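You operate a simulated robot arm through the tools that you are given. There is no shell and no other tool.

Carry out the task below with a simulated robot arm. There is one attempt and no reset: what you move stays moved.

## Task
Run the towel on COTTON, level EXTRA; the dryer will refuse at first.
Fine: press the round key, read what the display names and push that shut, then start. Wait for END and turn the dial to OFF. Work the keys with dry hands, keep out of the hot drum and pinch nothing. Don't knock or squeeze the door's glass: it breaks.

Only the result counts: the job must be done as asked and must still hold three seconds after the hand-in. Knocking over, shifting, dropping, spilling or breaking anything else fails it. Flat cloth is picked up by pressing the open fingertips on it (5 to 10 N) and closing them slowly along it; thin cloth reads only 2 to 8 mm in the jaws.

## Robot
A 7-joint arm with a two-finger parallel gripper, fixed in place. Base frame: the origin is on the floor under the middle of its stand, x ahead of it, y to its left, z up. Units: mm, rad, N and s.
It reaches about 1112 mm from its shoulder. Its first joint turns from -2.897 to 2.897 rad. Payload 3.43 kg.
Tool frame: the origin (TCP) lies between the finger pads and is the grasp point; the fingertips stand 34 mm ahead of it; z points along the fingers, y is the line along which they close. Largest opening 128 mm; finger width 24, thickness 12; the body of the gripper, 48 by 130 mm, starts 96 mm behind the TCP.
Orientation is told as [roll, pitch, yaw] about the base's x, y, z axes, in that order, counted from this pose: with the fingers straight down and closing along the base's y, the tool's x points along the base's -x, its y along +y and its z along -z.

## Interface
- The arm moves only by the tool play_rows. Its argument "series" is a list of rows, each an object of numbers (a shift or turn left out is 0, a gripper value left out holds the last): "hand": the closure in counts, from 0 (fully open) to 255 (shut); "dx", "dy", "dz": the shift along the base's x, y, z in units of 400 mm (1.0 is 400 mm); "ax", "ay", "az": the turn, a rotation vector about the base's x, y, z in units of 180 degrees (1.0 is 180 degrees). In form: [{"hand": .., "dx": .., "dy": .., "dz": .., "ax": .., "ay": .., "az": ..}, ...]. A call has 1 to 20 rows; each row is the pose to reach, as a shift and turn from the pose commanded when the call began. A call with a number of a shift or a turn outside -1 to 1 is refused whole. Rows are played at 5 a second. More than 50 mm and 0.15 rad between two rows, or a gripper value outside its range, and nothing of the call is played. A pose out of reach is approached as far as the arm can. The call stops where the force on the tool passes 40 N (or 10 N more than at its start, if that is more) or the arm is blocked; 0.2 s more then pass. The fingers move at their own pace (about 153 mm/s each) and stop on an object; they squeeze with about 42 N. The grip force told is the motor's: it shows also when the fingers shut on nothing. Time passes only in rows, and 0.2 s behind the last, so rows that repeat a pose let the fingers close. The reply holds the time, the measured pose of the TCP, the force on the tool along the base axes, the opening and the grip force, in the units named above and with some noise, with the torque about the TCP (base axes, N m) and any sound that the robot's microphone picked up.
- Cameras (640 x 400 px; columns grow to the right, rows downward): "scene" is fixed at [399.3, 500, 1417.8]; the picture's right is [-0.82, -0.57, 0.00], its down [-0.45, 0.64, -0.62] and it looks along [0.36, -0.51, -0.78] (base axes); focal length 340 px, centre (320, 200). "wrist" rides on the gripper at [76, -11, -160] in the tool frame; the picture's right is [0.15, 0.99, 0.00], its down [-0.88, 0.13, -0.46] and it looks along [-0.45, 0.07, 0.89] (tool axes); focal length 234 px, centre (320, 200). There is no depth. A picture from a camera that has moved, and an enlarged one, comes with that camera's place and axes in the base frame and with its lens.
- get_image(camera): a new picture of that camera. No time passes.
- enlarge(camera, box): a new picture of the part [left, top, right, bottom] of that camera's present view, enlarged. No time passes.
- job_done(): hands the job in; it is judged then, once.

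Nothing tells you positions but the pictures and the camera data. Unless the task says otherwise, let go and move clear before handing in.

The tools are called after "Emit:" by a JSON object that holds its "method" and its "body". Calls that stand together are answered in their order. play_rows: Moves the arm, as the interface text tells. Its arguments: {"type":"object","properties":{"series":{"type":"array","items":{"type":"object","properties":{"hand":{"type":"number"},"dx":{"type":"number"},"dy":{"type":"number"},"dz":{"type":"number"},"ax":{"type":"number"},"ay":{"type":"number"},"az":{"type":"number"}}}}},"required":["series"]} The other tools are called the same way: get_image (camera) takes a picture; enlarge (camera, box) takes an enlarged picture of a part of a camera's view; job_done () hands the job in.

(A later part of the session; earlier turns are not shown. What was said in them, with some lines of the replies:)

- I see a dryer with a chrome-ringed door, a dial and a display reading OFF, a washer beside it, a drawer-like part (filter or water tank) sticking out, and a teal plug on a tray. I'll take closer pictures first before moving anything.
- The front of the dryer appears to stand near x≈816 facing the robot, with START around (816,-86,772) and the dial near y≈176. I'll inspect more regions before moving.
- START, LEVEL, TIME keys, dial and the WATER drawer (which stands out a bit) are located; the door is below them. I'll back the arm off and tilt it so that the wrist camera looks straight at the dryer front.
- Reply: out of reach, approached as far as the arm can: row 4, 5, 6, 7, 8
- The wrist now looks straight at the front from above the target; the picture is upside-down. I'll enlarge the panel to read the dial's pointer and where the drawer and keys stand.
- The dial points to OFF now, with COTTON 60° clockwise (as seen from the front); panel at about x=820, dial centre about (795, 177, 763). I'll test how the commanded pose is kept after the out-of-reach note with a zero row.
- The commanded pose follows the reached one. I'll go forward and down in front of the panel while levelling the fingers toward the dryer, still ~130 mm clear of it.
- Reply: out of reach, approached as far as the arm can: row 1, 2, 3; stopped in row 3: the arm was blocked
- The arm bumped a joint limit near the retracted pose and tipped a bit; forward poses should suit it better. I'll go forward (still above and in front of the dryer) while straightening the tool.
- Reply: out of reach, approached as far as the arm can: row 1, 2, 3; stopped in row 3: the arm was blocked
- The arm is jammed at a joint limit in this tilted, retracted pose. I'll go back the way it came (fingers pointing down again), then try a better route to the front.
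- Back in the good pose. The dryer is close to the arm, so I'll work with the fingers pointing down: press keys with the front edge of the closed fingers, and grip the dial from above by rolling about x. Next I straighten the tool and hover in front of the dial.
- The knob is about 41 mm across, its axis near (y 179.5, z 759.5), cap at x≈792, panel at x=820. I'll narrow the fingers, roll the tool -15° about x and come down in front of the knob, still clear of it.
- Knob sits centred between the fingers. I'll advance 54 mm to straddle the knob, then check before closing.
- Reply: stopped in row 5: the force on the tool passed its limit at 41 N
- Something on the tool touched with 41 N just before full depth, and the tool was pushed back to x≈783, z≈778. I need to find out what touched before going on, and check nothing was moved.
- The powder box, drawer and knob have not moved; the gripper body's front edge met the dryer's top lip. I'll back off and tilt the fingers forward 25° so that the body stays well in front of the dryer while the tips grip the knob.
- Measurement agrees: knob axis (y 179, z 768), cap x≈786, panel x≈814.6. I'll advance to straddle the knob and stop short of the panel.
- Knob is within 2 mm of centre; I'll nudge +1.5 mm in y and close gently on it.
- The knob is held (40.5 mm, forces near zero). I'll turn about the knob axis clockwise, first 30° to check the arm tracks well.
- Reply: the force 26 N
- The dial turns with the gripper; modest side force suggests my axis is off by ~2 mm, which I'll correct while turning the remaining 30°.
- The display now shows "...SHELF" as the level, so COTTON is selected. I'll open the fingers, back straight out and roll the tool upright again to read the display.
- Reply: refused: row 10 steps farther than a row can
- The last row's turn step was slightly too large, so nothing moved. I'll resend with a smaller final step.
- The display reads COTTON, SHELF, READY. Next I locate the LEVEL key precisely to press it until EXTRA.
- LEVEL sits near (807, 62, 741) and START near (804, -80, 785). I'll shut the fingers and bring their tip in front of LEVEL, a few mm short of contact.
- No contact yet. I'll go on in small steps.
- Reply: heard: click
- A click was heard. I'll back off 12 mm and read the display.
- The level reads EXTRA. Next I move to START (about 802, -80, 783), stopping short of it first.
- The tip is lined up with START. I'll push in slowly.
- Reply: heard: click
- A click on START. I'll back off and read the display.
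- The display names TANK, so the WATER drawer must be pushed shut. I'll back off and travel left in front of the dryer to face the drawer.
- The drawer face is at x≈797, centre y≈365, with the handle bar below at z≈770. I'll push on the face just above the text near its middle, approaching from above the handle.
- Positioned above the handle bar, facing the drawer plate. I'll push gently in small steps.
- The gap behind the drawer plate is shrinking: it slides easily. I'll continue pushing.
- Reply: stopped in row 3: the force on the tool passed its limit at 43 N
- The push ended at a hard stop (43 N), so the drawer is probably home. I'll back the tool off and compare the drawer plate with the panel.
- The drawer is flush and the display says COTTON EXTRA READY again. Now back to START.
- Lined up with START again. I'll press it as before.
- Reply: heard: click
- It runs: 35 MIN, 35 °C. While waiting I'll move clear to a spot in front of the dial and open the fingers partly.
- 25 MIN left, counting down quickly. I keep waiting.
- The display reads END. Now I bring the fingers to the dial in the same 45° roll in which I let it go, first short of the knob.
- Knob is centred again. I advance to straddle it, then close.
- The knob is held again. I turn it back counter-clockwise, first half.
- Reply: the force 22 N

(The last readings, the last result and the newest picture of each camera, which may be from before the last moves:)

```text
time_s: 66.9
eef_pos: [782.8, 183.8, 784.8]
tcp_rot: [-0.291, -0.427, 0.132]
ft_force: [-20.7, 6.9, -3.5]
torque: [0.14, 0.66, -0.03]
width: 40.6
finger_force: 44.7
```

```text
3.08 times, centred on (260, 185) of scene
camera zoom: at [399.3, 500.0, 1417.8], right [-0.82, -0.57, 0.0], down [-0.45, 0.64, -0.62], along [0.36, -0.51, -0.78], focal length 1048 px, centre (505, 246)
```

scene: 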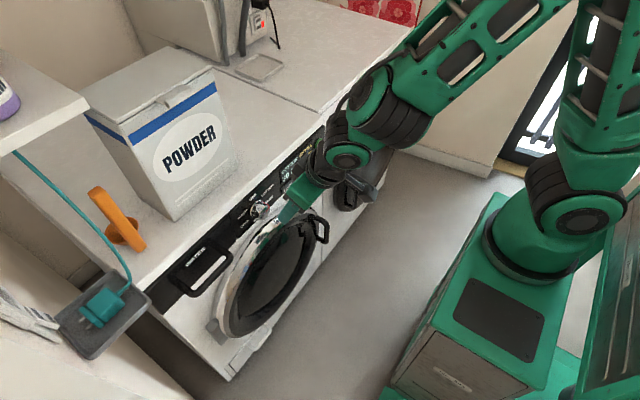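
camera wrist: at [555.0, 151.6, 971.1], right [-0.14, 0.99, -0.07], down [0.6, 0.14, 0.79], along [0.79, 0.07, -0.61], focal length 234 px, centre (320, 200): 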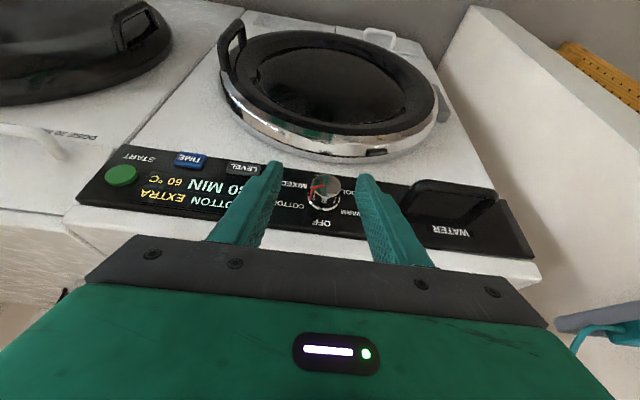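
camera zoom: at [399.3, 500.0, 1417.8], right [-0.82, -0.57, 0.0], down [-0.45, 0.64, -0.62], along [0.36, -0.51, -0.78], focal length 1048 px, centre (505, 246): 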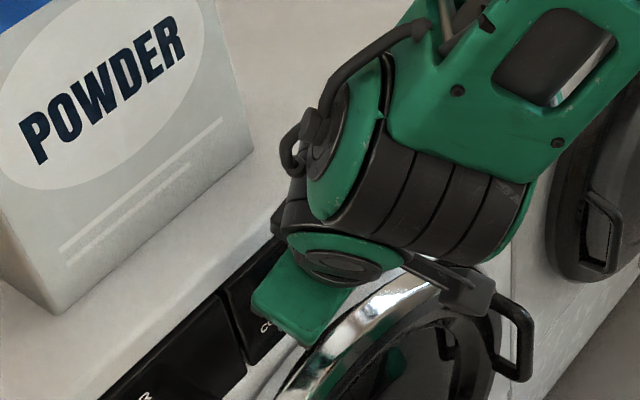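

The display seems to read OFF again. I'll open the fingers and back straight out to check.

Emit:
{"method": "play_rows", "body": {"series": [{"hand": 140}, {"hand": 127}, {"hand": 127, "dx": -0.05}, {"dx": -0.12}, {"dx": -0.2, "dz": 0.05}, {"dx": -0.22, "dy": -0.05, "dz": 0.15}, {"dx": -0.22, "dy": -0.12, "dz": 0.22}, {"dx": -0.22, "dy": -0.12, "dz": 0.22}]}}

Emit:
{"method": "get_image", "body": {"camera": "wrist"}}

Emit:
{"method": "get_image", "body": {"camera": "scene"}}

Emit:
{"method": "enlarge", "body": {"camera": "wrist", "box": [120, 100, 440, 270]}}

```text
time_s: 68.7
eef_pos: [694.8, 135.6, 872.2]
tcp_rot: [-0.291, -0.431, 0.13]
ft_force: [0.1, -0.3, -0.2]
torque: [-0.01, 0.0, 0.0]
width: 64.2
finger_force: 0.0
```

```text
taken
camera wrist: at [558.9, 150.2, 983.3], right [-0.14, 0.94, -0.32], down [0.6, 0.34, 0.73], along [0.79, -0.09, -0.61], focal length 234 px, centre (320, 200)
```

wrist: 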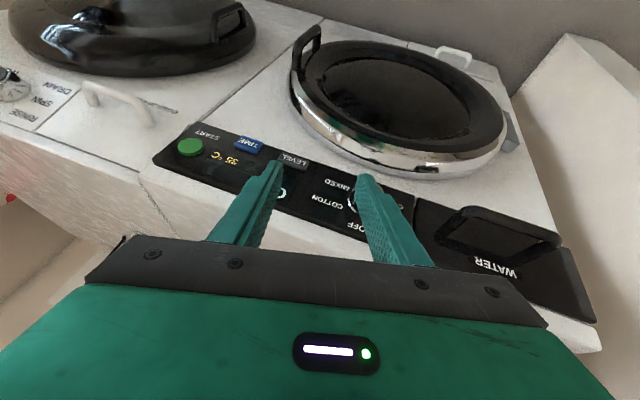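

```text
taken
```

scene: 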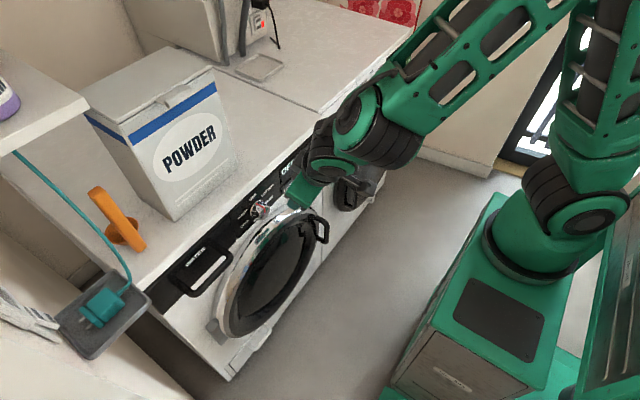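

```text
2.00 times, centred on (280, 185) of wrist
camera zoom: at [558.9, 150.2, 983.3], right [-0.14, 0.94, -0.32], down [0.6, 0.34, 0.73], along [0.79, -0.09, -0.61], focal length 468 px, centre (400, 230)
```

zoom: 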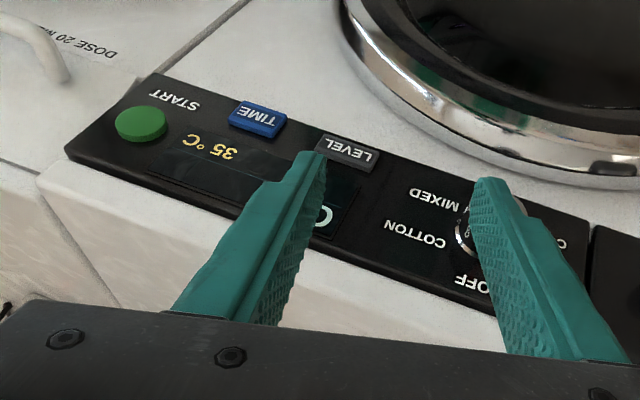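

I'll move further clear towards the starting pose, straighten the tool, and check the dial, display and drawer.

Emit:
{"method": "play_rows", "body": {"series": [{"dy": -0.08, "dz": 0.03, "ax": 0.028}, {"dy": -0.18, "dz": 0.06, "ax": 0.056}, {"dy": -0.28, "dz": 0.1, "ax": 0.0833}, {"dx": -0.02, "dy": -0.38, "dz": 0.15, "ax": 0.0833}, {"dx": -0.04, "dy": -0.46, "dz": 0.17, "ax": 0.0833}, {"dx": -0.05, "dy": -0.5, "dz": 0.17, "ax": 0.0833}]}}

Emit:
{"method": "get_image", "body": {"camera": "wrist"}}

Emit:
{"method": "get_image", "body": {"camera": "scene"}}

Emit:
{"method": "enlarge", "body": {"camera": "scene", "box": [140, 120, 340, 300]}}

Emit:
{"method": "enlarge", "body": {"camera": "wrist", "box": [260, 60, 640, 290]}}

```text
time_s: 70.1
eef_pos: [676.7, -63.9, 939.4]
tcp_rot: [-0.002, -0.447, 0.007]
ft_force: [-0.3, 0.1, 0.5]
torque: [-0.02, 0.0, 0.02]
width: 64.3
finger_force: 0.1
```

```text
taken
camera wrist: at [540.7, -76.7, 1051.5], right [-0.14, 0.99, -0.07], down [0.6, 0.14, 0.79], along [0.79, 0.07, -0.61], focal length 234 px, centre (320, 200)
```

wrist: 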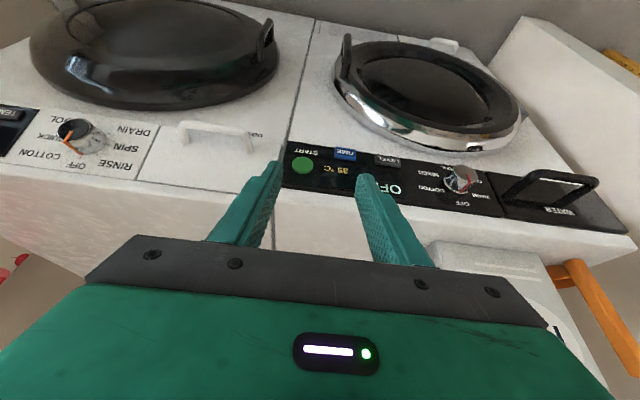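

```text
taken
```

scene: 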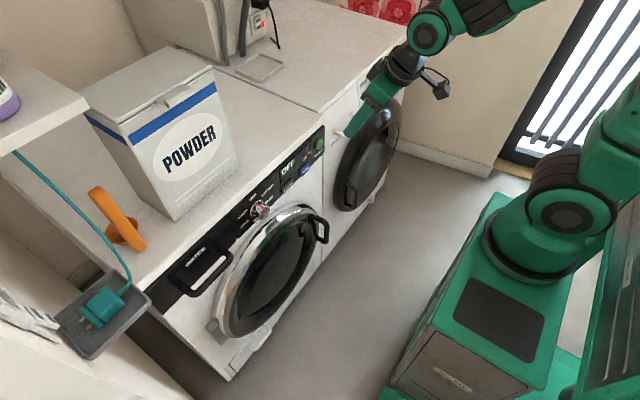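

```text
2.22 times, centred on (240, 210) of scene
camera zoom: at [399.3, 500.0, 1417.8], right [-0.82, -0.57, 0.0], down [-0.45, 0.64, -0.62], along [0.36, -0.51, -0.78], focal length 756 px, centre (498, 178)
```

zoom: 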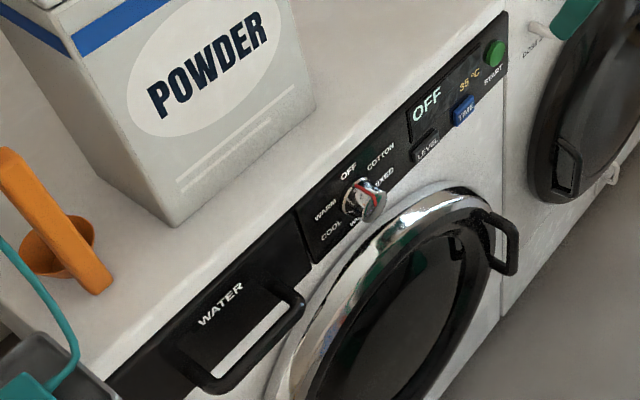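

```text
1.68 times, centred on (450, 175) of wrist
camera zoom: at [540.7, -76.7, 1051.5], right [-0.14, 0.99, -0.07], down [0.6, 0.14, 0.79], along [0.79, 0.07, -0.61], focal length 394 px, centre (101, 242)
```

zoom: 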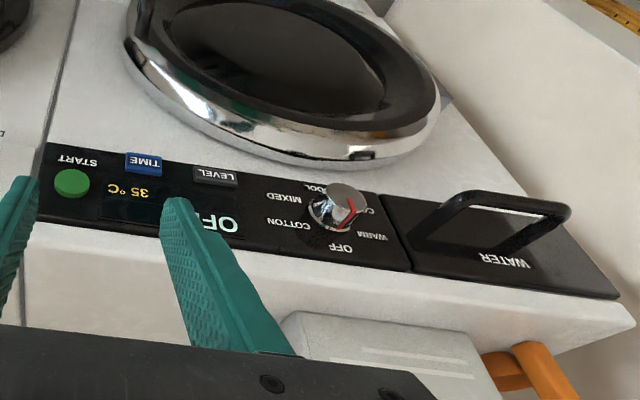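

Emit:
{"method": "enlarge", "body": {"camera": "wrist", "box": [400, 150, 520, 220]}}

Emit:
{"method": "enlarge", "body": {"camera": "scene", "box": [230, 170, 310, 230]}}

```text
5.33 times, centred on (460, 185) of wrist
camera zoom: at [540.7, -76.7, 1051.5], right [-0.14, 0.99, -0.07], down [0.6, 0.14, 0.79], along [0.79, 0.07, -0.61], focal length 1249 px, centre (-427, 280)
```

zoom: 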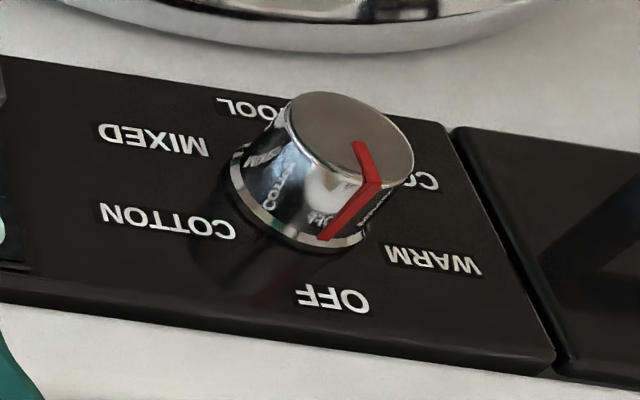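

```text
6.67 times, centred on (270, 200) of scene
camera zoom: at [399.3, 500.0, 1417.8], right [-0.82, -0.57, 0.0], down [-0.45, 0.64, -0.62], along [0.36, -0.51, -0.78], focal length 2270 px, centre (653, 200)
```

zoom: 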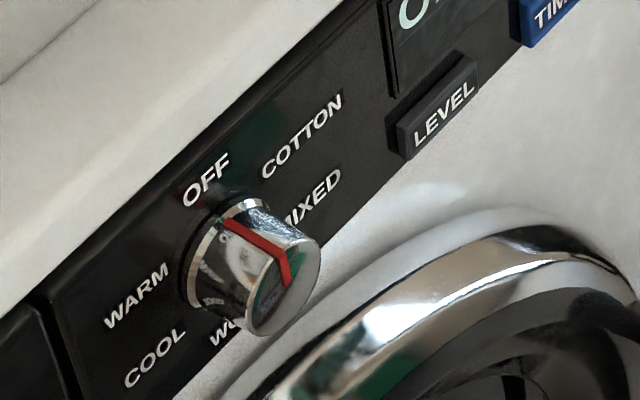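

The display reads OFF. I'll compare the dial's mark with the very first picture using identical zooms.

Emit:
{"method": "enlarge", "body": {"camera": "scene", "box": [140, 120, 340, 245]}}

Emit:
{"method": "enlarge", "body": {"camera": "scene", "box": [150, 180, 290, 310]}}

```text
3.20 times, centred on (240, 182) of scene
camera zoom: at [399.3, 500.0, 1417.8], right [-0.82, -0.57, 0.0], down [-0.45, 0.64, -0.62], along [0.36, -0.51, -0.78], focal length 1089 px, centre (576, 256)
```

zoom: 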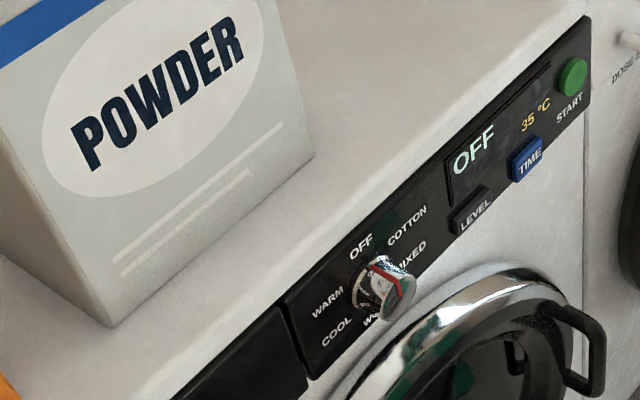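

```text
3.08 times, centred on (220, 245) of scene
camera zoom: at [399.3, 500.0, 1417.8], right [-0.82, -0.57, 0.0], down [-0.45, 0.64, -0.62], along [0.36, -0.51, -0.78], focal length 1048 px, centre (628, 62)
```

zoom: 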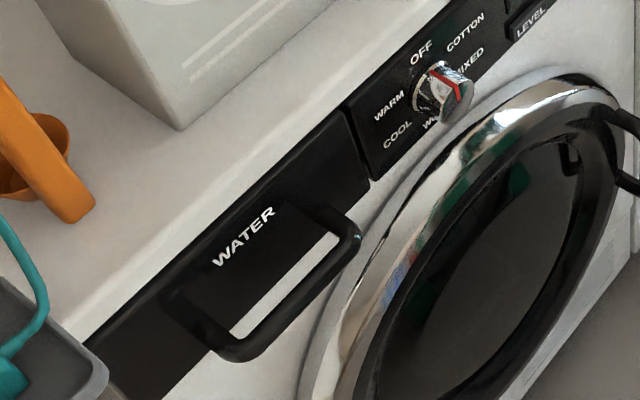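

The dial's mark matches its original OFF position, the display reads OFF, the tank drawer is flush, and everything else stands where it was. The gripper is empty and clear, so I hand in.

Emit:
{"method": "job_done", "body": {}}

```text
The job is handed in.
```

The towel was run on COTTON, level EXTRA. The display reached END, and the dial is back on OFF with the display reading OFF too.

- **Refusal:** the first press of the round START key showed TANK. I pushed the WATER drawer shut until it sat level with the panel, then started the dryer.
- **Hard contacts:** two moves passed the 40 N force limit and stopped.
    - The gripper touched something, most likely the dryer's top front edge, on the first approach to the dial.
    - The drawer reached its end stop at the end of its push.
- **Surroundings:** in the pictures afterwards the powder box, scoop and plug stand where they were. I never touched the door glass or reached into the drum.

The gripper is empty and clear of the machine. I handed the job in, but no verdict came back.
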